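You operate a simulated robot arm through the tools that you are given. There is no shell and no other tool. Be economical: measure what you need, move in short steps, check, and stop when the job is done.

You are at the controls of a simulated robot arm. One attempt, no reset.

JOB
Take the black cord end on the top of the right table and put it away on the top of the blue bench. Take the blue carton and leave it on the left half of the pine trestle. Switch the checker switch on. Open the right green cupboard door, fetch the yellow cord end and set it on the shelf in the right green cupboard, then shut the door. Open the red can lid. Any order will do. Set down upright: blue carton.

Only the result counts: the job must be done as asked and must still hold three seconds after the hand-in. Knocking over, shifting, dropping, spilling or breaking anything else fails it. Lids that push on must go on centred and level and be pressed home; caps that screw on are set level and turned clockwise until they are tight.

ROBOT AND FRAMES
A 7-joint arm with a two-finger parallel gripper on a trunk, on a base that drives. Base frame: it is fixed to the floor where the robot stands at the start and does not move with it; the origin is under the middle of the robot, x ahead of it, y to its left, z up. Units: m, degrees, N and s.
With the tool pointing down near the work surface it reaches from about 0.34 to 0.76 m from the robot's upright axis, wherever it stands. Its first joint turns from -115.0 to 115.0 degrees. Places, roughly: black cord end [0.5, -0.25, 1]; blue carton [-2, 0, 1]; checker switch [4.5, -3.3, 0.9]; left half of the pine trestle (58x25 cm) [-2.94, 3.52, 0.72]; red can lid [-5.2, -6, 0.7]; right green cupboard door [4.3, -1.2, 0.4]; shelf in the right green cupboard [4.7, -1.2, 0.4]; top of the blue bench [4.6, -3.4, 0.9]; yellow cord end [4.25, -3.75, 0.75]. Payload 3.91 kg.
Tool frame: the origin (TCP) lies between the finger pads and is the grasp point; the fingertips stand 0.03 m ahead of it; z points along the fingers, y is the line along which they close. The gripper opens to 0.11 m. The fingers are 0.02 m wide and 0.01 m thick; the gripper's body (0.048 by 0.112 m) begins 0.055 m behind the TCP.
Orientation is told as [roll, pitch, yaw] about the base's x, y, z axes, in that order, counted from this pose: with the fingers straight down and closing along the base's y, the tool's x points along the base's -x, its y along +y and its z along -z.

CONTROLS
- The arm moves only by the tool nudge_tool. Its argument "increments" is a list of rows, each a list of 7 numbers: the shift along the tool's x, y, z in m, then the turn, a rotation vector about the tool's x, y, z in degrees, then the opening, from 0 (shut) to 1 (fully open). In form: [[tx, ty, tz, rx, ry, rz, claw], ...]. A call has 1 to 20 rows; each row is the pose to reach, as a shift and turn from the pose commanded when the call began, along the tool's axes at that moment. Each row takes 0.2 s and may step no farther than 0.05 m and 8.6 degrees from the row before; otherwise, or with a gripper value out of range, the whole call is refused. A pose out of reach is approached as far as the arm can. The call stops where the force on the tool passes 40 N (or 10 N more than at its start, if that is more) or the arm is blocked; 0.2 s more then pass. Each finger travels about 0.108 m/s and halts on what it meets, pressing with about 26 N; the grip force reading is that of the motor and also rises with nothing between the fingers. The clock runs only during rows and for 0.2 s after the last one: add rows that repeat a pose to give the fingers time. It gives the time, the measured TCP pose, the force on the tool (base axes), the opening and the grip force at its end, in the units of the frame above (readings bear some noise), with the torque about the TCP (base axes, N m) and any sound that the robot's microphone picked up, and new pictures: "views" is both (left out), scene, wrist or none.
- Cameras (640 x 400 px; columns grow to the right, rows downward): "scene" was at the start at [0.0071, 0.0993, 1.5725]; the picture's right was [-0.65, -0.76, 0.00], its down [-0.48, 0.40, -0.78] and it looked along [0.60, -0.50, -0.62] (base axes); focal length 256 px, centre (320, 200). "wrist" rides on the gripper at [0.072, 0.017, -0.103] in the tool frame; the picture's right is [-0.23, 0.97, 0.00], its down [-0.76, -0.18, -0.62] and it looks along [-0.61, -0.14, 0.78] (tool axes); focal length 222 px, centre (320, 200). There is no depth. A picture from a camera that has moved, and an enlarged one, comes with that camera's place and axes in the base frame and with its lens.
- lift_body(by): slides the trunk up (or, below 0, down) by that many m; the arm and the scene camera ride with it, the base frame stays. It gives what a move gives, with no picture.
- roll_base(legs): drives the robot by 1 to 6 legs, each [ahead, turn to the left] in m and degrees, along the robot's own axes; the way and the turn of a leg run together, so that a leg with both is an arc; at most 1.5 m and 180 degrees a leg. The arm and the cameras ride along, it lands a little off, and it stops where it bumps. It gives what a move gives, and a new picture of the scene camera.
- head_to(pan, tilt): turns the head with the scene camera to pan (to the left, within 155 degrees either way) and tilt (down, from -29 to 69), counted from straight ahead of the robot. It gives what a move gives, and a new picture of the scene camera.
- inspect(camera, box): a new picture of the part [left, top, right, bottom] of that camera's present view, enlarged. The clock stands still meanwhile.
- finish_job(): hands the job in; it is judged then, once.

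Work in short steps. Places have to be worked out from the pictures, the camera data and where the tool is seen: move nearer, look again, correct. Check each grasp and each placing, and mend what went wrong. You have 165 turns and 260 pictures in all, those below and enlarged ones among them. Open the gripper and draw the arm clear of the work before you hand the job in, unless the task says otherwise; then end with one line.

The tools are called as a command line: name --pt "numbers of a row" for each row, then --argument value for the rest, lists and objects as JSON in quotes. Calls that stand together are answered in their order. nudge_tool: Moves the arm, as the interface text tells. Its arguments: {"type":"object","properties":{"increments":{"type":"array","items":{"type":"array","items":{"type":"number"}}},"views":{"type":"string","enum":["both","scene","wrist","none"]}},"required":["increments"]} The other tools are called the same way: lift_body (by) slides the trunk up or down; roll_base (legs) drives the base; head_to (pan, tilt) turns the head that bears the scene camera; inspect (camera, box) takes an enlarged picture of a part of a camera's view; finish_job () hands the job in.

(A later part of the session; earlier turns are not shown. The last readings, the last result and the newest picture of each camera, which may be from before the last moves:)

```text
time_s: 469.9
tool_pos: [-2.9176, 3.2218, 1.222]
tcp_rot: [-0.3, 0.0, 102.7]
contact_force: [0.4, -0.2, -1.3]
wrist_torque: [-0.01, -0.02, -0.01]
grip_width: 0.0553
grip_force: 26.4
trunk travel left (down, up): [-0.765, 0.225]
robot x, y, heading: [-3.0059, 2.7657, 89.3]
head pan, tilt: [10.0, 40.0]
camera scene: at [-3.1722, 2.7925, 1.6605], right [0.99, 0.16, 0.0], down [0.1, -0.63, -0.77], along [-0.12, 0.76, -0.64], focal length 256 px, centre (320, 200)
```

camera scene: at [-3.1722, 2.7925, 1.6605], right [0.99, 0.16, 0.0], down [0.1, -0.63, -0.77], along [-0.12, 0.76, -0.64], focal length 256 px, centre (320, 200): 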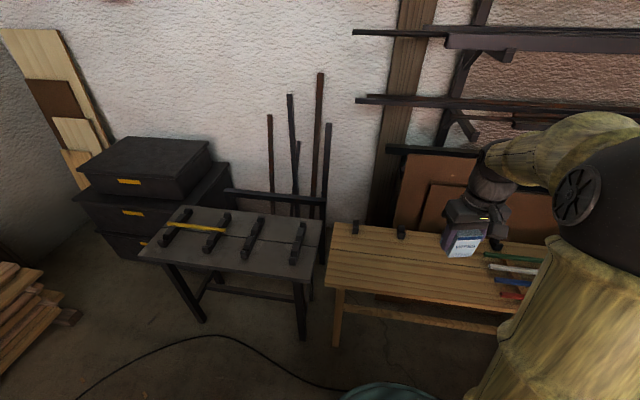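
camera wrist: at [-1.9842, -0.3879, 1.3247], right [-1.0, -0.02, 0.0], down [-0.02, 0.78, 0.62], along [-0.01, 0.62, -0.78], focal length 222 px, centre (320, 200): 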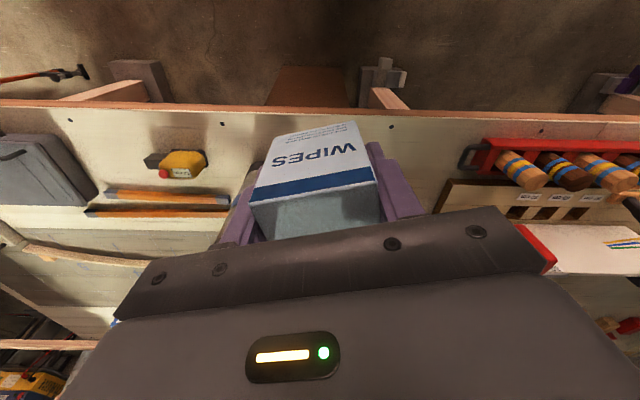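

The trestle's left half: x -3.24…-2.65, y ≈3.37–3.74, top ≈0.72; free around (-2.97,3.5). Roll 0.1 m closer and lower the trunk.

roll_base --legs '[[0.1, 0]]'

lift_body --by -0.25

nudge_tool --pt "0 0 0 0 0 0 0.2" --views "both"

```text
time_s: 471.2
tool_pos: [-2.9169, 3.3235, 1.2216]
tcp_rot: [-0.2, 0.1, 102.8]
contact_force: [-0.1, 1.0, -0.1]
wrist_torque: [-0.07, 0.03, -0.01]
grip_width: 0.0557
grip_force: 26.1
trunk travel left (down, up): [-0.765, 0.225]
robot x, y, heading: [-3.0023, 2.8646, 89.0]
head pan, tilt: [10.0, 40.0]
camera scene: at [-3.1707, 2.8943, 1.6604], right [0.99, 0.16, 0.0], down [0.1, -0.64, -0.77], along [-0.12, 0.76, -0.64], focal length 256 px, centre (320, 200)
```

scene: 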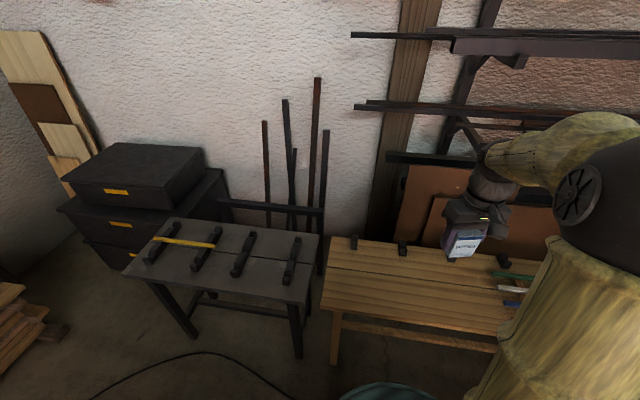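

```text
time_s: 473.8
tool_pos: [-2.9161, 3.3219, 0.9722]
tcp_rot: [-0.3, 0.0, 102.8]
contact_force: [-0.6, 0.4, -0.4]
wrist_torque: [-0.03, 0.01, 0.0]
grip_width: 0.0557
grip_force: 25.5
trunk travel left (down, up): [-0.515, 0.475]
robot x, y, heading: [-3.0022, 2.8649, 89.1]
head pan, tilt: [10.0, 40.0]
```

```text
time_s: 474.2
tool_pos: [-2.9165, 3.3216, 0.9711]
tcp_rot: [-0.2, 0.0, 102.8]
contact_force: [0.2, 0.0, -0.9]
wrist_torque: [0.02, 0.01, 0.02]
grip_width: 0.0555
grip_force: 25.9
trunk travel left (down, up): [-0.515, 0.475]
robot x, y, heading: [-3.0055, 2.8653, 89.1]
head pan, tilt: [10.0, 40.0]
camera scene: at [-3.1707, 2.8925, 1.4105], right [0.99, 0.16, 0.0], down [0.1, -0.63, -0.77], along [-0.12, 0.76, -0.64], focal length 256 px, centre (320, 200)
camera wrist: at [-2.9172, 3.2483, 1.0742], right [-1.0, 0.01, 0.0], down [0.0, 0.78, 0.62], along [0.01, 0.62, -0.78], focal length 222 px, centre (320, 200)
```

scene: 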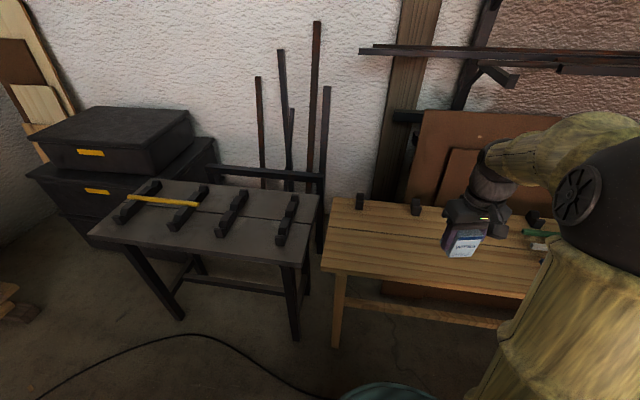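
wrist: 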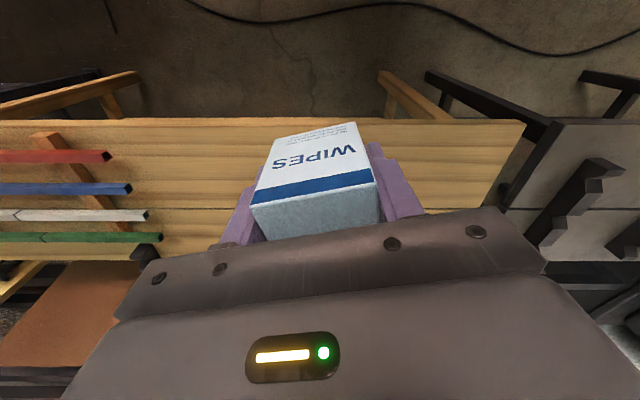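

Geometry consistent (front edge y≈3.37). Move over (-2.96,3.51) and lower towards TCP 0.775.

nudge_tool --pt "-0.045 0 0 0 0 0 0.2" --pt "-0.09 0 0.02 0 0 0 0.2" --pt "-0.135 0 0.04 0 0 0 0.2" --pt "-0.17 0.001 0.07 0 0 0 0.2" --pt "-0.193 0.001 0.11 0 0 0 0.2" --pt "-0.193 0.001 0.15 0 0 0 0.2" --pt "-0.193 0.001 0.18 0 0 0 0.2" --pt "-0.193 0.001 0.195 0 0 0 0.2" --pt "-0.193 0.001 0.195 0 0 0 0.2"

```text
time_s: 476.2
tool_pos: [-2.9575, 3.5095, 0.7753]
tcp_rot: [-0.2, 0.0, 102.8]
contact_force: [0.1, -0.1, -0.3]
wrist_torque: [0.02, 0.0, 0.01]
grip_width: 0.0556
grip_force: 26.3
trunk travel left (down, up): [-0.515, 0.475]
robot x, y, heading: [-3.0037, 2.865, 89.2]
head pan, tilt: [10.0, 40.0]
camera scene: at [-3.1707, 2.8926, 1.4104], right [0.99, 0.16, 0.0], down [0.1, -0.64, -0.77], along [-0.12, 0.76, -0.64], focal length 256 px, centre (320, 200)
camera wrist: at [-2.9588, 3.4361, 0.879], right [-1.0, 0.01, 0.0], down [0.0, 0.78, 0.62], along [0.01, 0.62, -0.78], focal length 222 px, centre (320, 200)
```

scene: 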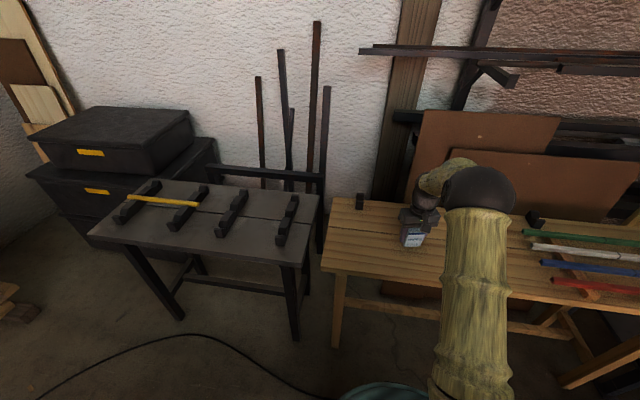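
wrist: 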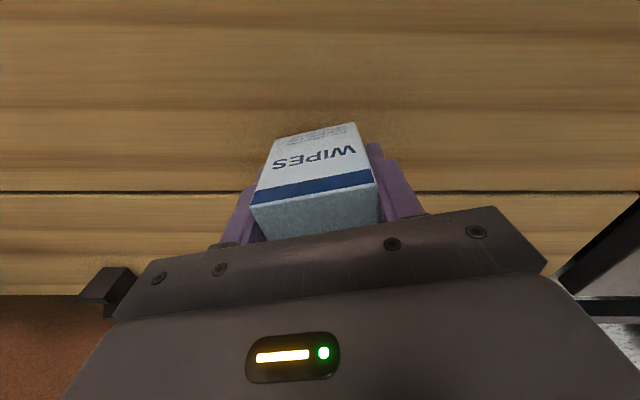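

Lower in 3 mm steps until touch.

nudge_tool --pt "0 0 0.004 0 0 0 0.2" --pt "0 0 0.008 0 0 0 0.2" --pt "0 0 0.011 0 0 0 0.2" --pt "0 0 0.014 0 0 0 0.2" --pt "0 0 0.017 0 0 0 0.2" --pt "0 0 0.02 0 0 0 0.2" --pt "0 0 0.023 0 0 0 0.2" --pt "0 0 0.026 0 0 0 0.2" --views "wrist"

```text
time_s: 478.0
tool_pos: [-2.9589, 3.5101, 0.7535]
tcp_rot: [-0.3, -0.4, 102.7]
contact_force: [0.9, 1.6, 31.1]
wrist_torque: [-0.05, 0.43, 0.01]
grip_width: 0.0559
grip_force: 26.0
trunk travel left (down, up): [-0.515, 0.475]
robot x, y, heading: [-3.0074, 2.8632, 88.9]
head pan, tilt: [10.0, 40.0]
camera wrist: at [-2.9597, 3.4356, 0.8558], right [-1.0, 0.01, 0.0], down [0.0, 0.78, 0.63], along [0.01, 0.63, -0.78], focal length 222 px, centre (320, 200)
```

wrist: 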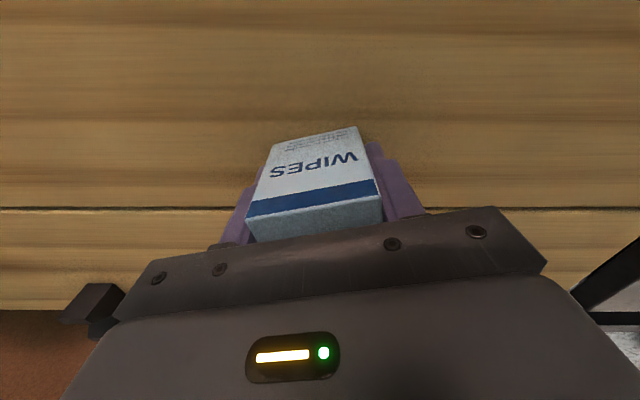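

Touching. Relax a few mm, open slowly, and rise.

nudge_tool --pt "0 0 -0.004 0 0 0 0.2" --pt "0 0 -0.004 0 0 0 0.55" --pt "0 0 -0.004 0 0 0 0.65" --pt "0 0 -0.004 0 0 0 0.8" --pt "0 0 -0.004 0 0 0 0.8" --pt "0 0 -0.03 0 0 0 0.8" --pt "0 0 -0.07 0 0 0 0.8" --pt "0 0 -0.11 0 0 0 0.8" --pt "0.03 0 -0.14 0 0 0 0.8" --pt "0.07 0 -0.17 0 0 0 0.8" --pt "0.11 0 -0.2 0 0 0 0.8" --pt "0.15 0 -0.22 0 0 0 0.8"

inspect --camera "scene" --box '[320, 160, 520, 300]'

```text
time_s: 480.6
tool_pos: [-2.9269, 3.3633, 0.9725]
tcp_rot: [-0.3, 0.0, 102.7]
contact_force: [0.1, -0.1, 0.4]
wrist_torque: [-0.02, 0.01, 0.0]
grip_width: 0.088
grip_force: 0.1
trunk travel left (down, up): [-0.515, 0.475]
robot x, y, heading: [-3.0081, 2.8594, 89.0]
head pan, tilt: [10.0, 40.0]
camera scene: at [-3.1708, 2.892, 1.4104], right [0.99, 0.16, 0.0], down [0.1, -0.63, -0.77], along [-0.12, 0.76, -0.64], focal length 256 px, centre (320, 200)
camera wrist: at [-2.9279, 3.2894, 1.0742], right [-1.0, 0.01, 0.0], down [0.0, 0.78, 0.62], along [0.01, 0.62, -0.78], focal length 222 px, centre (320, 200)
```

scene: 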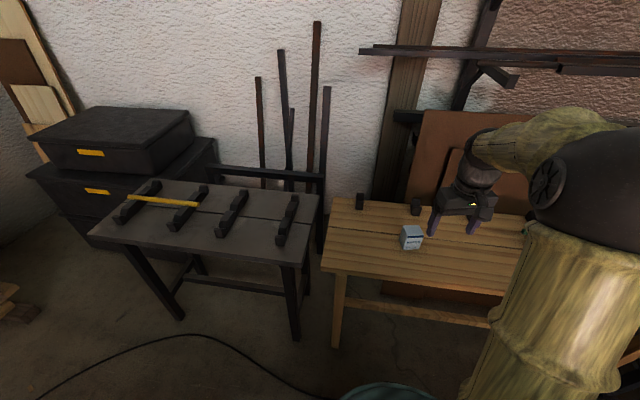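
wrist: 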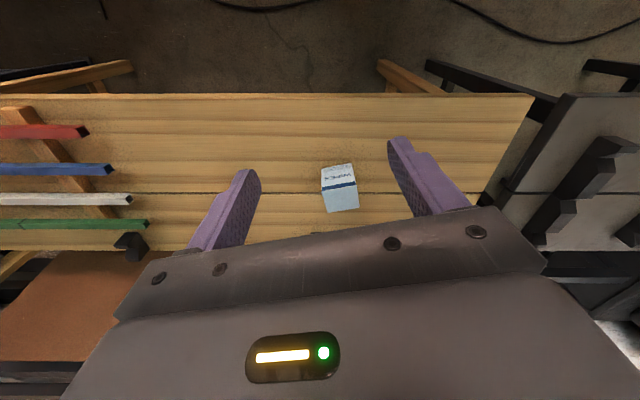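

```text
2.86 times, centred on (420, 230) of scene
camera zoom: at [-3.1708, 2.892, 1.4104], right [0.99, 0.16, 0.0], down [0.1, -0.63, -0.77], along [-0.12, 0.76, -0.64], focal length 732 px, centre (34, 114)
```

zoom: 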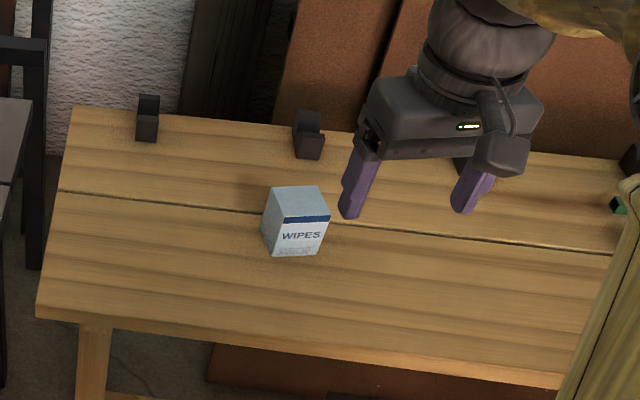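

Carton stands upright on the trestle's left half. Now back to the south-west for the red can; raise the trunk and retrace.

lift_body --by 0.25

roll_base --legs '[[-0.15, 0], [0, 136], [0.9, 0], [0.9, 0], [0, 45]]'

head_to --pan 0 --tilt 20

```text
time_s: 483.1
tool_pos: [-2.927, 3.365, 1.2206]
tcp_rot: [-0.2, 0.0, 102.8]
contact_force: [-0.6, -0.2, -0.8]
wrist_torque: [0.01, 0.02, 0.0]
grip_width: 0.0878
grip_force: 0.0
trunk travel left (down, up): [-0.765, 0.225]
robot x, y, heading: [-3.0089, 2.8643, 89.1]
head pan, tilt: [10.0, 40.0]
```

```text
time_s: 506.0
tool_pos: [-4.3371, 0.9259, 1.2218]
tcp_rot: [-0.1, 0.1, -75.8]
contact_force: [0.9, 0.8, -0.1]
wrist_torque: [0.0, 0.03, -0.02]
grip_width: 0.0879
grip_force: 0.1
trunk travel left (down, up): [-0.765, 0.225]
robot x, y, heading: [-4.2739, 1.4282, -89.2]
head pan, tilt: [10.0, 40.0]
camera scene: at [-4.103, 1.4077, 1.6604], right [-0.98, -0.18, 0.0], down [-0.12, 0.63, -0.77], along [0.14, -0.75, -0.64], focal length 256 px, centre (320, 200)
```

scene: 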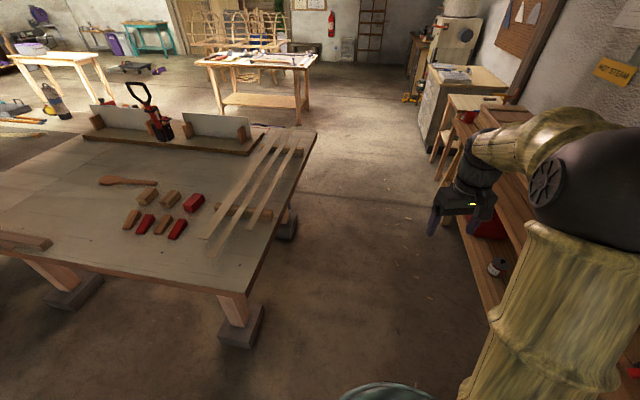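

```text
time_s: 506.9
tool_pos: [-4.3379, 0.9258, 1.2202]
tcp_rot: [-0.3, 0.0, -75.8]
contact_force: [-0.6, 0.0, 0.0]
wrist_torque: [0.01, 0.02, 0.0]
grip_width: 0.088
grip_force: 0.0
trunk travel left (down, up): [-0.765, 0.225]
robot x, y, heading: [-4.2719, 1.4274, -89.4]
head pan, tilt: [0.0, 20.0]
camera scene: at [-4.1177, 1.3981, 1.6918], right [-1.0, -0.01, 0.0], down [0.0, 0.34, -0.94], along [0.01, -0.94, -0.34], focal length 256 px, centre (320, 200)
```

scene: 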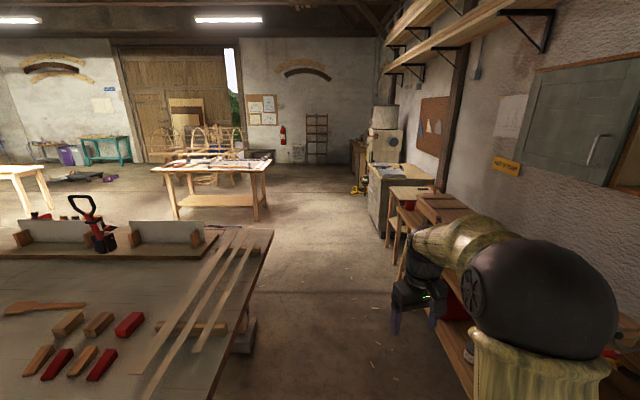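

Straight south down the aisle is clear; drive to y≈-3.

roll_base --legs '[[1.5, -0.6], [1.5, 0], [1.5, 0]]'

head_to --pan -15 --tilt 20

```text
time_s: 532.1
tool_pos: [-4.3358, -3.5539, 1.2206]
tcp_rot: [-0.2, -0.1, -75.9]
contact_force: [-0.6, 0.8, 0.4]
wrist_torque: [-0.05, 0.01, 0.02]
grip_width: 0.0879
grip_force: 0.0
trunk travel left (down, up): [-0.765, 0.225]
robot x, y, heading: [-4.2697, -3.0536, -89.6]
head pan, tilt: [0.0, 20.0]
camera scene: at [-4.1154, -3.0811, 1.6918], right [-1.0, -0.01, 0.0], down [0.0, 0.34, -0.94], along [0.01, -0.94, -0.34], focal length 256 px, centre (320, 200)
```

scene: 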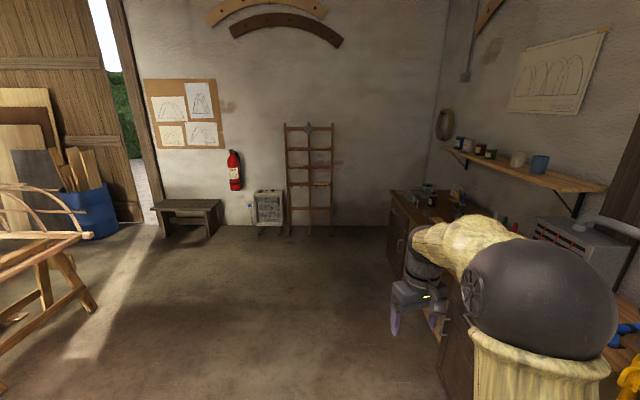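

```text
time_s: 532.9
tool_pos: [-4.3369, -3.5522, 1.2225]
tcp_rot: [-0.3, 0.0, -76.0]
contact_force: [-0.1, 0.1, -0.9]
wrist_torque: [0.01, 0.0, -0.01]
grip_width: 0.0879
grip_force: 0.1
trunk travel left (down, up): [-0.765, 0.225]
robot x, y, heading: [-4.2719, -3.0476, -89.3]
head pan, tilt: [-15.0, 20.0]
camera scene: at [-4.1394, -3.0779, 1.6918], right [-0.97, 0.25, 0.0], down [0.09, 0.33, -0.94], along [-0.24, -0.91, -0.34], focal length 256 px, centre (320, 200)
```

scene: 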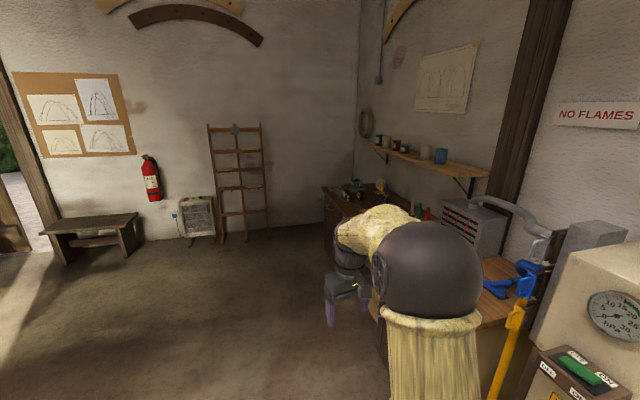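

The workbench along the west wall runs to y≈-6. Drive to y≈-5.3 and look at its far end.

roll_base --legs '[[1.2, 0], [1.0, 0]]'

head_to --pan -65 --tilt 35

```text
time_s: 545.6
tool_pos: [-4.2907, -5.746, 1.2215]
tcp_rot: [-0.2, 0.0, -75.2]
contact_force: [-1.1, -0.2, 0.4]
wrist_torque: [0.0, -0.01, -0.01]
grip_width: 0.0876
grip_force: 0.1
trunk travel left (down, up): [-0.765, 0.225]
robot x, y, heading: [-4.2341, -5.2397, -88.9]
head pan, tilt: [-15.0, 20.0]
camera scene: at [-4.1004, -5.2676, 1.6918], right [-0.97, 0.24, 0.0], down [0.08, 0.33, -0.94], along [-0.23, -0.91, -0.34], focal length 256 px, centre (320, 200)
```

scene: 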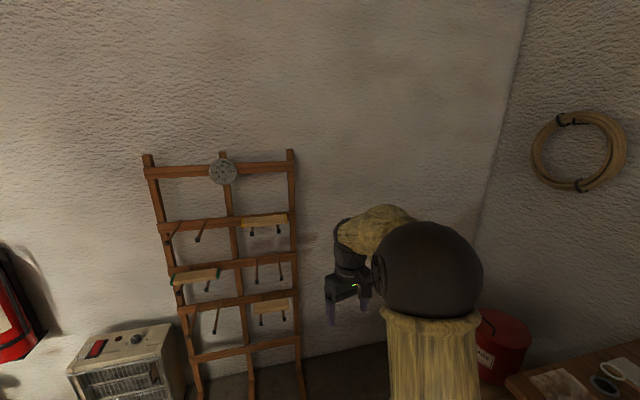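

```text
time_s: 546.8
tool_pos: [-4.2925, -5.7457, 1.2223]
tcp_rot: [-0.2, 0.0, -75.1]
contact_force: [-0.3, -0.2, -0.7]
wrist_torque: [0.02, 0.02, 0.02]
grip_width: 0.088
grip_force: 0.0
trunk travel left (down, up): [-0.765, 0.225]
robot x, y, heading: [-4.2308, -5.2411, -88.9]
head pan, tilt: [-65.0, 35.0]
camera scene: at [-4.1571, -5.2157, 1.668], right [-0.44, 0.9, 0.0], down [0.51, 0.25, -0.82], along [-0.74, -0.36, -0.57], focal length 256 px, centre (320, 200)
```

scene: 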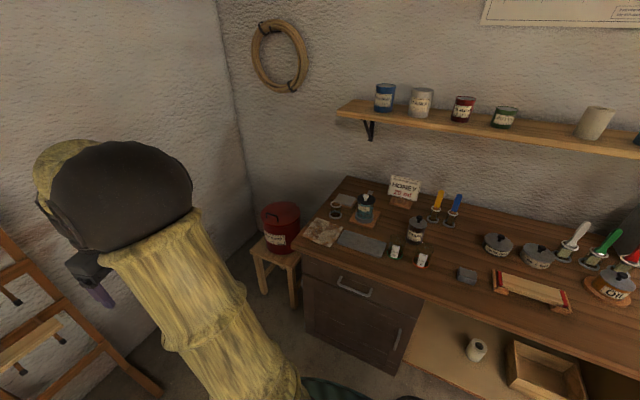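

The red can stands on a stool in the corner. Zoom on its lid.

inspect --camera "scene" --box '[230, 180, 330, 310]'

```text
3.08 times, centred on (280, 245) of scene
camera zoom: at [-4.1571, -5.2157, 1.668], right [-0.44, 0.9, 0.0], down [0.51, 0.25, -0.82], along [-0.74, -0.36, -0.57], focal length 788 px, centre (443, 62)
```

zoom: 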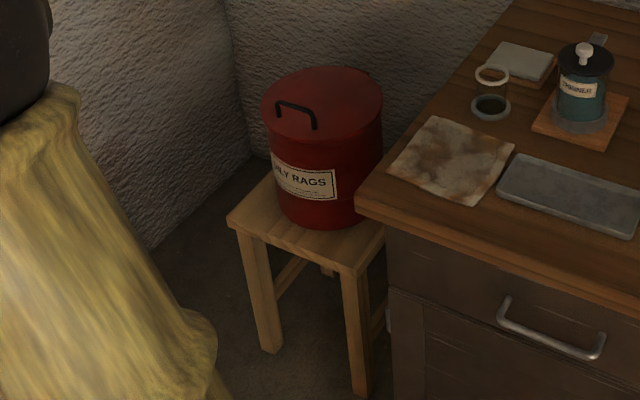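

Lid top ≈(-5.18,-5.98,0.70), handle on the room side at ≈(-5.12,-6.0), running roughly along y, hinge toward the wall. Drive to ≈(-4.5,-5.7), facing -x.

roll_base --legs '[[0, -31.5], [0.52, 0], [0, -60]]'

head_to --pan 10 --tilt 50

```text
time_s: 556.2
tool_pos: [-4.9998, -5.613, 1.2213]
tcp_rot: [-0.2, 0.1, -167.4]
contact_force: [-0.6, 0.7, 0.0]
wrist_torque: [0.0, 0.02, 0.0]
grip_width: 0.088
grip_force: 0.1
trunk travel left (down, up): [-0.765, 0.225]
robot x, y, heading: [-4.4965, -5.6888, 179.0]
head pan, tilt: [-65.0, 35.0]
camera scene: at [-4.4768, -5.7636, 1.668], right [0.91, 0.41, 0.0], down [0.23, -0.52, -0.82], along [-0.33, 0.75, -0.57], focal length 256 px, centre (320, 200)
```

scene: 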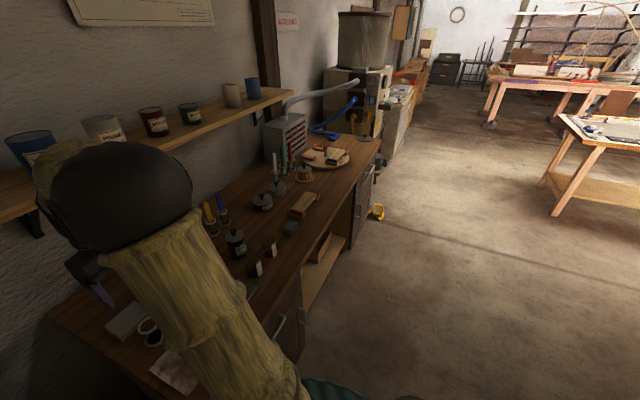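

```text
time_s: 557.7
tool_pos: [-4.999, -5.6128, 1.2215]
tcp_rot: [-0.2, -0.1, -167.3]
contact_force: [0.7, -1.2, 0.5]
wrist_torque: [0.0, 0.0, 0.02]
grip_width: 0.0882
grip_force: 0.0
trunk travel left (down, up): [-0.765, 0.225]
robot x, y, heading: [-4.4988, -5.6906, 178.9]
head pan, tilt: [10.0, 50.0]
camera scene: at [-4.5172, -5.856, 1.6463], right [-0.15, 0.99, 0.0], down [0.76, 0.12, -0.64], along [-0.64, -0.1, -0.77], focal length 256 px, centre (320, 200)
```

scene: 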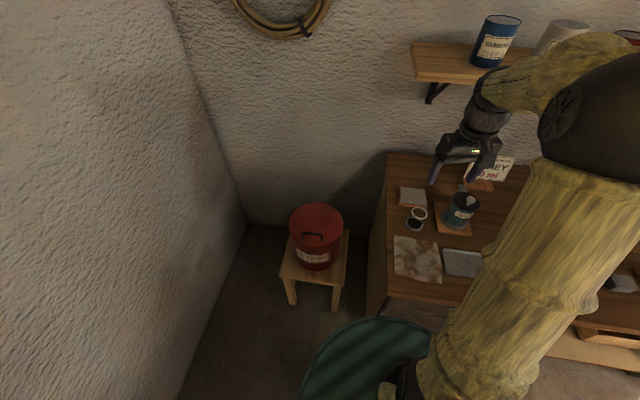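

Zoom on the can from here for triangulation.

inspect --camera "scene" --box '[270, 190, 370, 290]'

```text
4.00 times, centred on (320, 240) of scene
camera zoom: at [-4.5172, -5.856, 1.6463], right [-0.15, 0.99, 0.0], down [0.76, 0.12, -0.64], along [-0.64, -0.1, -0.77], focal length 1025 px, centre (320, 40)
```

zoom: 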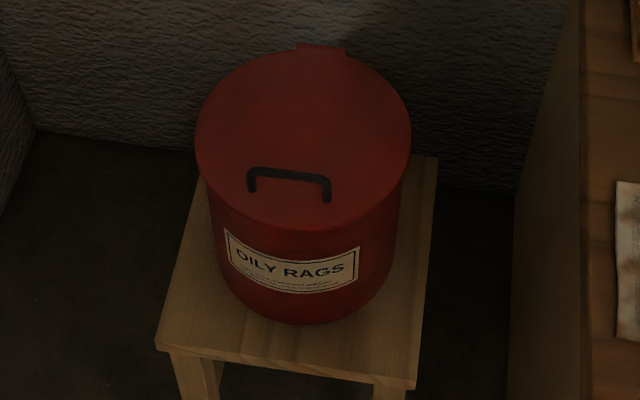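

Triangulated: handle bar along y at x≈-5.072, y -6.016…-5.933, bar z≈0.755; hinge at x≈-5.27. Move above the handle at yaw -90, then lower the trunk.

nudge_tool --pt "-0.0151 0.0337 0 0 0 -7.7 0.8" --pt "-0.0302 0.0674 0 0 0 -15.4 0.8" --pt "-0.0453 0.1011 0 0 0 -23.1 0.8" --pt "-0.0604 0.1348 0 0 0 -30.8 0.8" --pt "-0.0755 0.1685 0 0 0 -38.5 0.7" --pt "-0.0906 0.2022 0 0 0 -46.2 0.6" --pt "-0.1057 0.2359 0 0 0 -53.9 0.6" --pt "-0.1208 0.2696 0 0 0 -61.6 0.6" --pt "-0.1359 0.3033 0 0 0 -69.3 0.6" --pt "-0.151 0.337 0 0 0 -77.3 0.6" --pt "-0.151 0.337 0 0 0 -77.3 0.6" --views "none"

lift_body --by -0.3

nudge_tool --pt "0 0 0 0 0 0 0.6" --views "both"

```text
time_s: 560.1
tool_pos: [-5.0731, -5.974, 1.22]
tcp_rot: [-0.1, 0.2, -90.0]
contact_force: [-1.3, 0.5, 0.0]
wrist_torque: [0.03, 0.0, 0.02]
grip_width: 0.0658
grip_force: 0.0
trunk travel left (down, up): [-0.765, 0.225]
robot x, y, heading: [-4.4999, -5.693, 178.7]
head pan, tilt: [10.0, 50.0]
```

```text
time_s: 563.1
tool_pos: [-5.0723, -5.974, 0.9195]
tcp_rot: [0.1, 0.1, -90.1]
contact_force: [0.4, -0.5, -0.3]
wrist_torque: [0.0, -0.01, -0.03]
grip_width: 0.066
grip_force: 0.0
trunk travel left (down, up): [-0.465, 0.525]
robot x, y, heading: [-4.5053, -5.6931, 178.8]
head pan, tilt: [10.0, 50.0]
```

```text
time_s: 563.5
tool_pos: [-5.073, -5.9754, 0.9201]
tcp_rot: [-0.1, 0.2, -90.1]
contact_force: [0.1, 0.8, 0.8]
wrist_torque: [-0.01, 0.01, 0.01]
grip_width: 0.066
grip_force: 0.1
trunk travel left (down, up): [-0.465, 0.525]
robot x, y, heading: [-4.5, -5.6936, 178.8]
head pan, tilt: [10.0, 50.0]
camera scene: at [-4.5172, -5.8562, 1.3463], right [-0.15, 0.99, 0.0], down [0.76, 0.12, -0.64], along [-0.63, -0.1, -0.77], focal length 256 px, centre (320, 200)
camera wrist: at [-5.0561, -5.9023, 1.023], right [0.97, -0.23, 0.0], down [-0.18, -0.76, 0.62], along [-0.14, -0.6, -0.78], focal length 222 px, centre (320, 200)
```

scene: 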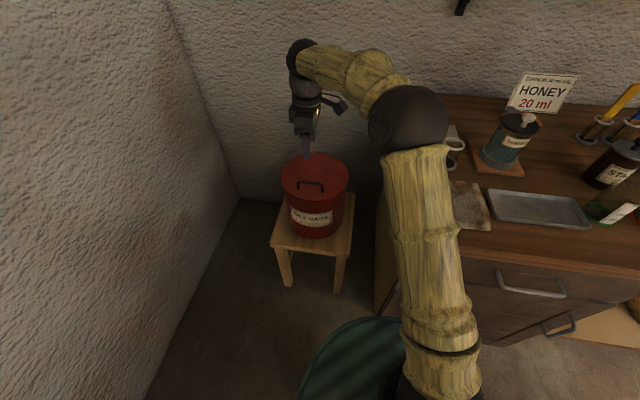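
wrist: 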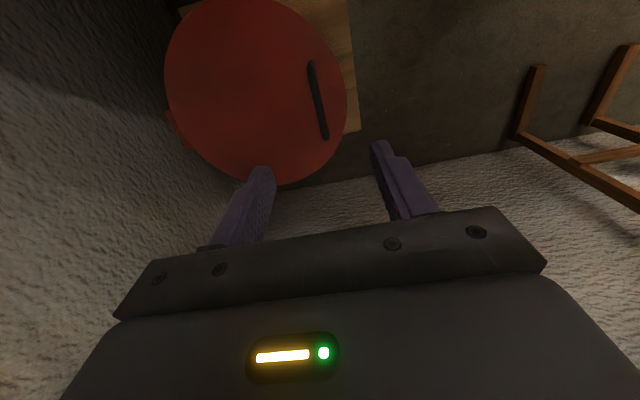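

The handle lies right below. Descend to TCP 0.765 and close on the bar.

nudge_tool --pt "0 0 0.04 0 0 0 0.6" --pt "0 0 0.08 0 0 0 0.6" --pt "0 0 0.12 0 0 0 0.6" --pt "0 0 0.145 0 0 0 0.6" --pt "0 0 0.155 0 0 0 0.6" --pt "0 0 0.155 0 0 0 0.3" --pt "0 0 0.155 0 0 0 0" --pt "0 0 0.155 0 0 0 0" --pt "0 0 0.155 0 0 0 0" --pt "0 0 0.155 0 0 0 0"

```text
time_s: 565.7
tool_pos: [-5.0737, -5.9742, 0.7627]
tcp_rot: [0.0, 0.2, -90.2]
contact_force: [-15.6, -2.5, -0.6]
wrist_torque: [-0.28, 0.16, -0.01]
grip_width: 0.0095
grip_force: 45.2
trunk travel left (down, up): [-0.465, 0.525]
robot x, y, heading: [-4.4998, -5.6925, 179.0]
head pan, tilt: [10.0, 50.0]
camera scene: at [-4.5188, -5.8564, 1.3462], right [-0.15, 0.99, 0.0], down [0.76, 0.12, -0.64], along [-0.63, -0.1, -0.77], focal length 256 px, centre (320, 200)
camera wrist: at [-5.0575, -5.9016, 0.8666], right [0.97, -0.23, 0.0], down [-0.18, -0.76, 0.62], along [-0.14, -0.6, -0.78], focal length 222 px, centre (320, 200)
```

scene: 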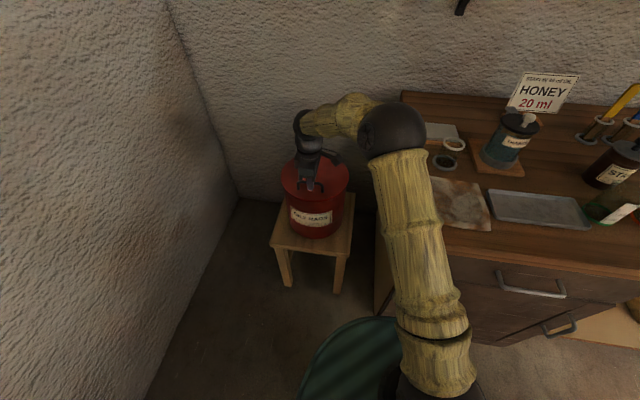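
wrist: 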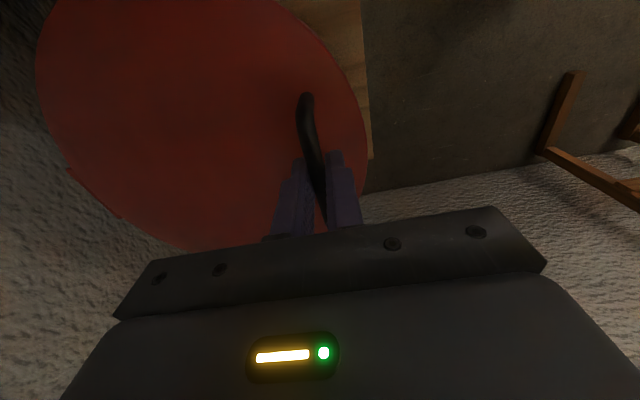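

Gripped. Lift along the hinge arc, tool kept vertical, first to ≈20°.

nudge_tool --pt "0 -0.003 -0.017 0 0 0 0" --pt "0 -0.009 -0.0337 0 0 0 0" --pt "0 -0.016 -0.05 0 0 0 0" --pt "0 -0.0238 -0.0653 0 0 0 0" --views "scene"

```text
time_s: 566.7
tool_pos: [-5.0993, -5.9732, 0.8268]
tcp_rot: [0.0, 0.2, -90.1]
contact_force: [-20.4, -1.7, -15.7]
wrist_torque: [0.21, 0.14, -0.23]
grip_width: 0.0092
grip_force: 44.9
trunk travel left (down, up): [-0.465, 0.525]
robot x, y, heading: [-4.499, -5.6925, 179.0]
head pan, tilt: [10.0, 50.0]
camera scene: at [-4.5211, -5.857, 1.3459], right [-0.15, 0.99, 0.0], down [0.76, 0.12, -0.64], along [-0.63, -0.1, -0.77], focal length 256 px, centre (320, 200)
```

scene: 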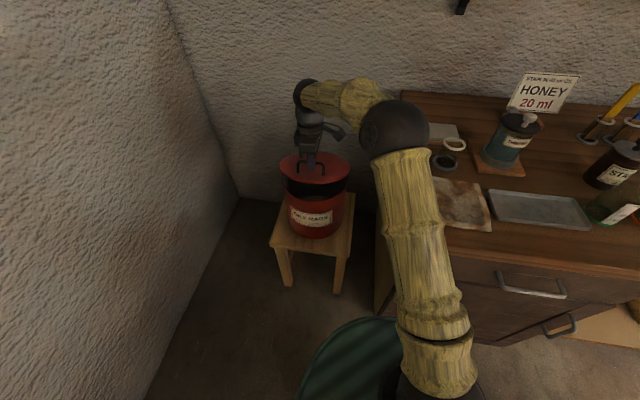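

Lid is lifting. Continue to ≈60°.

nudge_tool --pt "0 -0.013 -0.0143 0 0 0 0" --pt "0 -0.024 -0.0286 0 0 0 0" --pt "0 -0.036 -0.041 0 0 0 0" --pt "0 -0.0486 -0.0532 0 0 0 0" --pt "0 -0.063 -0.063 0 0 0 0" --pt "0 -0.0772 -0.0732 0 0 0 0" --pt "0 -0.093 -0.081 0 0 0 0" --pt "0 -0.1088 -0.088 0 0 0 0"

```text
time_s: 568.5
tool_pos: [-5.1651, -5.9736, 0.8992]
tcp_rot: [0.4, -0.4, -89.4]
contact_force: [-4.7, -12.7, -11.1]
wrist_torque: [-0.84, 0.03, -0.92]
grip_width: 0.0095
grip_force: 44.9
out of reach, approached as far as the arm can: row 6, 7, 8
trunk travel left (down, up): [-0.465, 0.525]
robot x, y, heading: [-4.5002, -5.6962, 179.2]
head pan, tilt: [10.0, 50.0]
stopped in row 8: the force on the tool passed its limit at 43 N (the readings are from after the stop); the commanded pose is now the measured one
camera scene: at [-4.5184, -5.8583, 1.3459], right [-0.16, 0.99, 0.0], down [0.76, 0.12, -0.64], along [-0.63, -0.1, -0.77], focal length 256 px, centre (320, 200)
camera wrist: at [-5.1499, -5.8995, 1.001], right [0.98, -0.22, 0.01], down [-0.17, -0.76, 0.63], along [-0.13, -0.61, -0.78], focal length 222 px, centre (320, 200)
```

scene: 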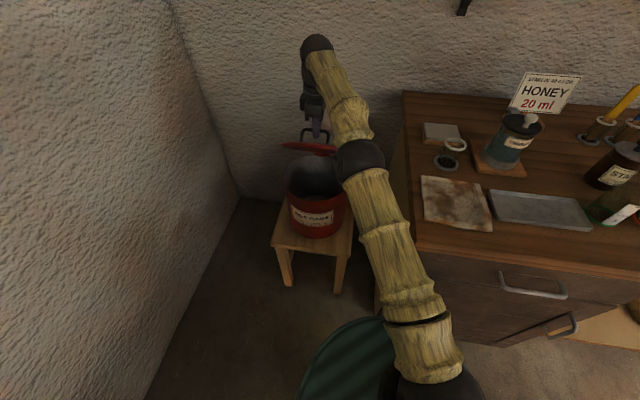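
wrist: 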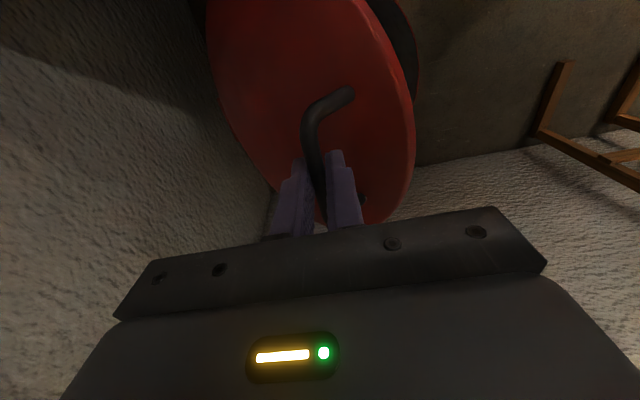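

Reach limit at ≈48°. I release, rise, and reposition the base closer (≈(-4.62,-5.95)) for full opening.

nudge_tool --pt "0 0 0 0 0 0 0.3" --pt "0 0 0 0 0 0 0.6" --pt "0 0 -0.001 0 0 0 0.6" --pt "0 0.04 -0.03 0 0 0 0.6" --pt "0 0.08 -0.06 0 0 0 0.6" --pt "0 0.12 -0.09 0 0 0 0.6" --views "scene"

```text
time_s: 569.9
tool_pos: [-5.0452, -5.9689, 0.9931]
tcp_rot: [0.2, -0.4, -89.5]
contact_force: [-0.4, 0.9, 0.2]
wrist_torque: [0.0, 0.0, -0.02]
grip_width: 0.0659
grip_force: 0.0
trunk travel left (down, up): [-0.465, 0.525]
robot x, y, heading: [-4.502, -5.6887, 179.1]
head pan, tilt: [10.0, 50.0]
camera scene: at [-4.5166, -5.8562, 1.3462], right [-0.16, 0.99, 0.0], down [0.76, 0.12, -0.64], along [-0.63, -0.1, -0.77], focal length 256 px, centre (320, 200)
```

scene: 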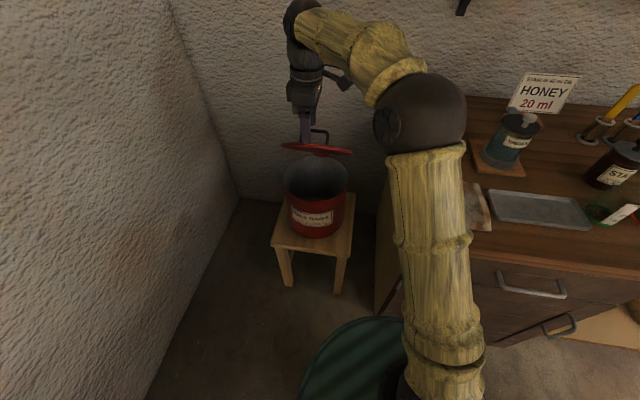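

The lid stays at ≈50° by itself. I'll push it past vertical from beneath with closed fingers: first turn the tool toward the can (yaw ≈-158) clear of the lid.

nudge_tool --pt "0.004 0.01 -0.003 0 0 7.6 0.3" --pt "0.007 0.02 -0.005 0 0 15.2 0" --pt "0.01 0.03 -0.008 0 0 22.8 0" --pt "0.014 0.04 -0.01 0 0 30.4 0" --pt "0.018 0.05 -0.012 0 0 38 0" --pt "0.021 0.06 -0.015 0 0 45.6 0" --pt "0.024 0.07 -0.018 0 0 53.2 0" --pt "0.028 0.08 -0.02 0 0 60.8 0" --pt "0.03 0.09 -0.02 0 0 68 0" --views "none"

nudge_tool --pt "0 0 0 0 -7.5 0 0" --pt "0 0 0 0 -15 0 0" --pt "0 0 0 0 -22.5 0 0" --pt "0 0 0 0 -30 0 0" --pt "0 0 0 0 -37.5 0 0" --pt "0 0 0 0 -45 0 0" --pt "0 0 0 0 -52.5 0 0" --pt "0 0 0 0 -60 0 0"

```text
time_s: 571.9
tool_pos: [-4.954, -5.9378, 1.0129]
tcp_rot: [0.4, 0.0, -157.6]
contact_force: [0.3, -0.2, -0.1]
wrist_torque: [0.01, 0.0, 0.0]
grip_width: 0.0001
grip_force: 25.8
trunk travel left (down, up): [-0.465, 0.525]
robot x, y, heading: [-4.4998, -5.6887, 178.9]
head pan, tilt: [10.0, 50.0]
```

```text
time_s: 573.7
tool_pos: [-4.9568, -5.9345, 1.0115]
tcp_rot: [0.1, -56.3, -158.5]
contact_force: [0.0, -0.7, -0.4]
wrist_torque: [0.02, 0.01, 0.03]
grip_width: 0.0001
grip_force: 26.1
out of reach, approached as far as the arm can: row 8
trunk travel left (down, up): [-0.465, 0.525]
robot x, y, heading: [-4.4982, -5.6954, 179.1]
head pan, tilt: [10.0, 50.0]
camera scene: at [-4.5165, -5.8562, 1.3463], right [-0.16, 0.99, 0.0], down [0.76, 0.12, -0.64], along [-0.63, -0.1, -0.77], focal length 256 px, centre (320, 200)
camera wrist: at [-4.8325, -5.9035, 1.0081], right [0.24, -0.95, 0.19], down [0.02, 0.2, 0.98], along [-0.97, -0.23, 0.07], focal length 222 px, centre (320, 200)
```

scene: 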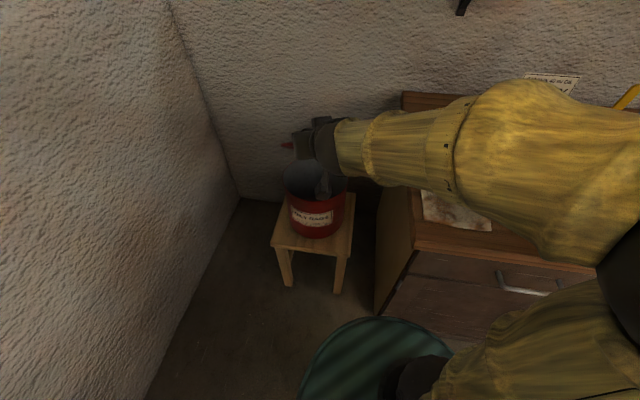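
wrist: 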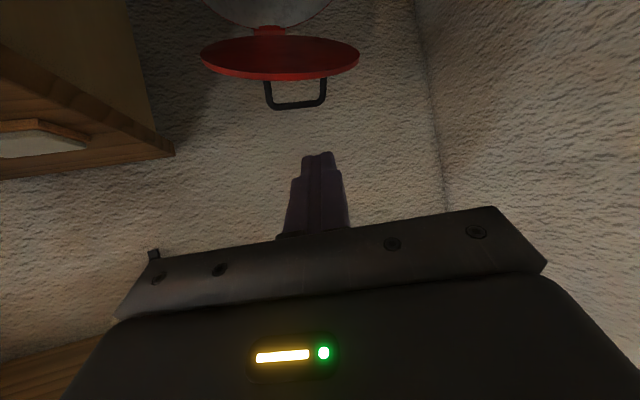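

Lid edge is at ≈(-5.11,0.88). Lower the tool to ≈0.86 and push -x with a slight rise.

nudge_tool --pt "0.031 0 0.021 0 0 0 0" --pt "0.062 0 0.041 0 0 0 0" --pt "0.094 0 0.062 0 0 0 0" --pt "0.125 0 0.083 0 0 0 0" --pt "0.097 -0.012 0.114 0 0 0 0" --pt "0.07 -0.023 0.146 0 0 0 0" --pt "0.042 -0.035 0.177 0 0 0 0" --pt "0.014 -0.047 0.208 0 0 0 0"

```text
time_s: 575.5
tool_pos: [-5.1278, -5.9521, 0.8844]
tcp_rot: [-0.4, -56.4, -158.1]
contact_force: [-0.4, 1.3, -0.2]
wrist_torque: [0.03, 0.01, -0.01]
grip_width: 0.0001
grip_force: 26.0
trunk travel left (down, up): [-0.465, 0.525]
robot x, y, heading: [-4.497, -5.6899, 178.9]
head pan, tilt: [10.0, 50.0]
camera scene: at [-4.5168, -5.8563, 1.3462], right [-0.16, 0.99, 0.0], down [0.76, 0.12, -0.64], along [-0.63, -0.1, -0.77], focal length 256 px, centre (320, 200)
camera wrist: at [-5.0045, -5.9197, 0.8812], right [0.24, -0.95, 0.19], down [0.02, 0.2, 0.98], along [-0.97, -0.23, 0.07], focal length 222 px, centre (320, 200)
```

scene: 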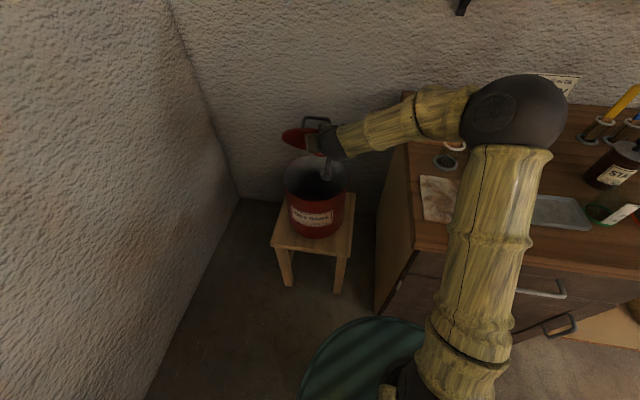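
wrist: 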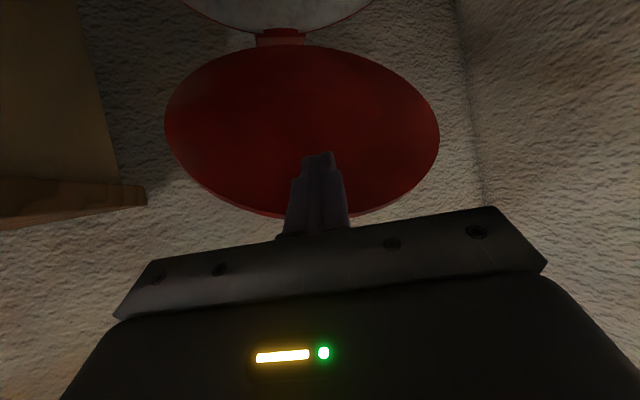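

Works; lid ≈65°. Keep pushing to past vertical.

nudge_tool --pt "-0.0255 -0.014 0.025 0 0 0 0" --pt "-0.051 -0.028 0.05 0 0 0 0" --pt "-0.0765 -0.041 0.074 0 0 0 0" --pt "-0.102 -0.055 0.099 0 0 0 0"

```text
time_s: 576.5
tool_pos: [-5.278, -5.9516, 0.9156]
tcp_rot: [-0.2, -56.3, -158.2]
contact_force: [-0.6, 0.3, 0.7]
wrist_torque: [0.0, 0.01, -0.01]
grip_width: 0.0
grip_force: 26.0
trunk travel left (down, up): [-0.465, 0.525]
robot x, y, heading: [-4.501, -5.6915, 179.1]
head pan, tilt: [10.0, 50.0]
camera scene: at [-4.5168, -5.8561, 1.3463], right [-0.16, 0.99, 0.0], down [0.76, 0.12, -0.64], along [-0.63, -0.1, -0.77], focal length 256 px, centre (320, 200)
camera wrist: at [-5.1545, -5.9202, 0.9115], right [0.24, -0.95, 0.19], down [0.03, 0.2, 0.98], along [-0.97, -0.23, 0.07], focal length 222 px, centre (320, 200)
```

scene: 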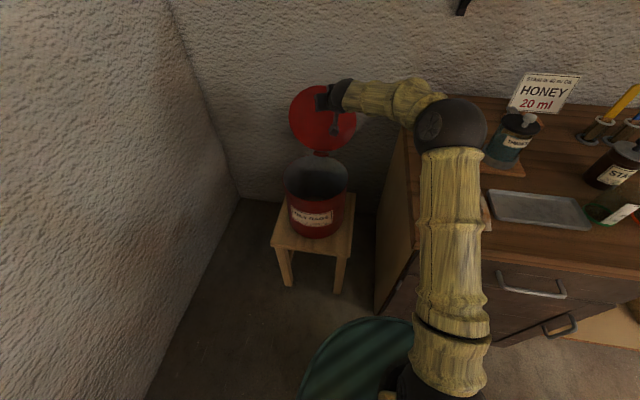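
wrist: 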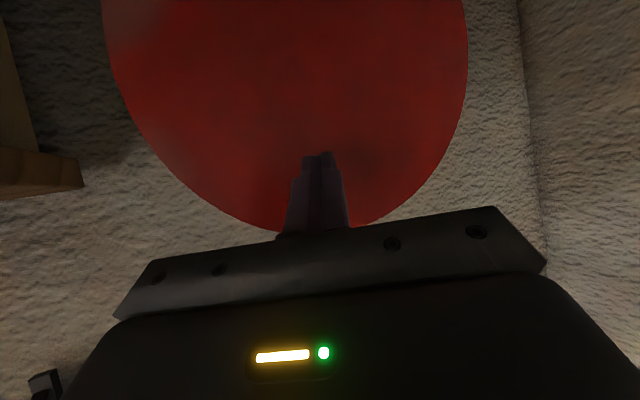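

Lid now past vertical. One more small push (force-guarded), then withdraw.

nudge_tool --pt "-0.01 -0.007 0.015 0 0 0 0" --pt "-0.02 -0.014 0.03 0 0 0 0" --pt "-0.025 -0.018 0.038 0 0 0 0" --views "none"

nudge_tool --pt "0.012 0.015 -0.035 0 0 0 0" --pt "0.024 0.03 -0.07 0 0 0 0" --pt "0.036 0.045 -0.105 0 0 0 0" --pt "0.048 0.06 -0.14 0 0 0 0" --pt "0.06 0.075 -0.175 0 0 0 0.3" --pt "0.06 0.085 -0.21 0 0 0 0.6" --pt "0.06 0.09 -0.24 0 0 0 0.6"

```text
time_s: 577.0
tool_pos: [-5.3023, -5.953, 0.9156]
tcp_rot: [-0.1, -55.7, -158.3]
contact_force: [26.2, 8.1, 4.7]
wrist_torque: [0.05, -0.06, -0.18]
grip_width: 0.0
grip_force: 25.8
trunk travel left (down, up): [-0.465, 0.525]
robot x, y, heading: [-4.4995, -5.6924, 179.3]
head pan, tilt: [10.0, 50.0]
stopped in row 2: the force on the tool passed its limit at 48 N (the readings are from after the stop); the commanded pose is now the measured one
```

```text
time_s: 578.6
tool_pos: [-5.0549, -5.9494, 0.9966]
tcp_rot: [-0.2, -55.6, -158.2]
contact_force: [0.6, 0.6, -0.3]
wrist_torque: [0.01, -0.04, 0.02]
grip_width: 0.0662
grip_force: 0.1
trunk travel left (down, up): [-0.465, 0.525]
robot x, y, heading: [-4.4968, -5.6895, 179.4]
head pan, tilt: [10.0, 50.0]
camera scene: at [-4.5164, -5.8561, 1.3463], right [-0.16, 0.99, 0.0], down [0.76, 0.12, -0.64], along [-0.63, -0.1, -0.77], focal length 256 px, centre (320, 200)
camera wrist: at [-4.9315, -5.9194, 0.994], right [0.24, -0.95, 0.19], down [0.01, 0.19, 0.98], along [-0.97, -0.23, 0.06], focal length 222 px, centre (320, 200)
```

scene: 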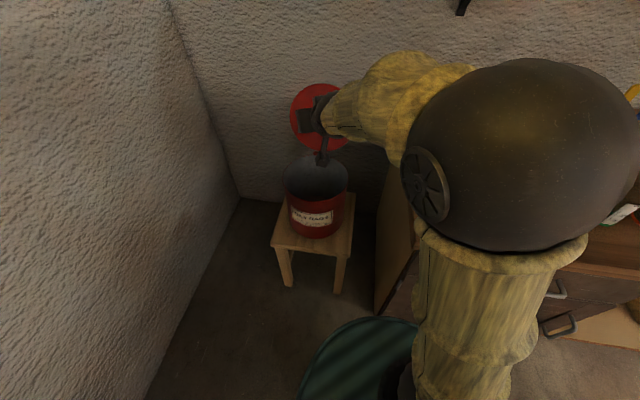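
wrist: 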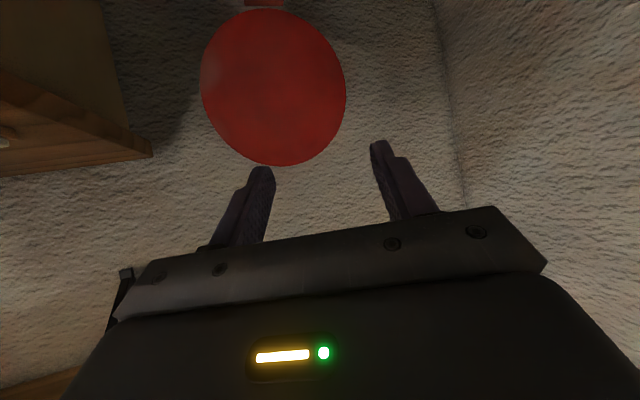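

The lid rests open at its stop. Raise and back away, then a final look.

lift_body --by 0.3

roll_base --legs '[[-0.5, 0]]'

inspect --camera "scene" --box '[240, 60, 440, 260]'

```text
time_s: 581.6
tool_pos: [-5.0558, -5.9505, 1.2963]
tcp_rot: [-0.2, -55.7, -158.1]
contact_force: [0.0, -0.4, 0.3]
wrist_torque: [0.0, 0.01, 0.01]
grip_width: 0.0659
grip_force: 0.0
trunk travel left (down, up): [-0.765, 0.225]
robot x, y, heading: [-4.4996, -5.6918, 178.8]
head pan, tilt: [10.0, 50.0]
```

```text
time_s: 585.0
tool_pos: [-4.554, -5.9576, 1.2953]
tcp_rot: [-0.2, -55.7, -158.2]
contact_force: [0.3, -0.1, 1.0]
wrist_torque: [-0.02, 0.02, 0.03]
grip_width: 0.0661
grip_force: 0.0
trunk travel left (down, up): [-0.765, 0.225]
robot x, y, heading: [-3.9979, -5.6991, 179.1]
head pan, tilt: [10.0, 50.0]
camera scene: at [-4.0155, -5.8647, 1.6463], right [-0.16, 0.99, 0.0], down [0.76, 0.12, -0.64], along [-0.64, -0.1, -0.77], focal length 256 px, centre (320, 200)
```

scene: 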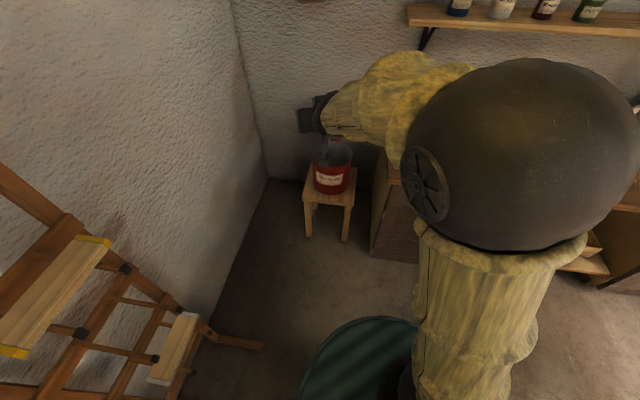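

```text
2.00 times, centred on (340, 160) of scene
camera zoom: at [-4.0155, -5.8647, 1.6463], right [-0.16, 0.99, 0.0], down [0.76, 0.12, -0.64], along [-0.64, -0.1, -0.77], focal length 512 px, centre (280, 280)
```

zoom: 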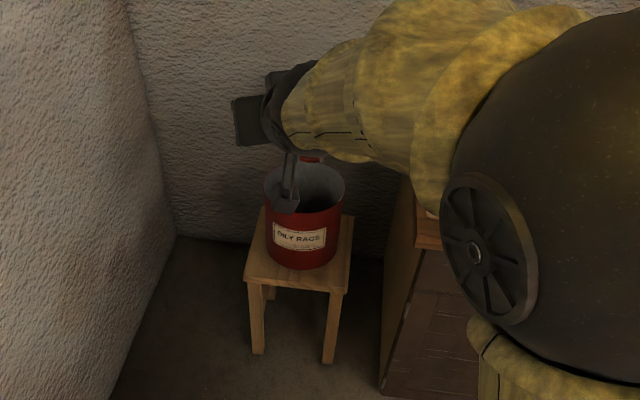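

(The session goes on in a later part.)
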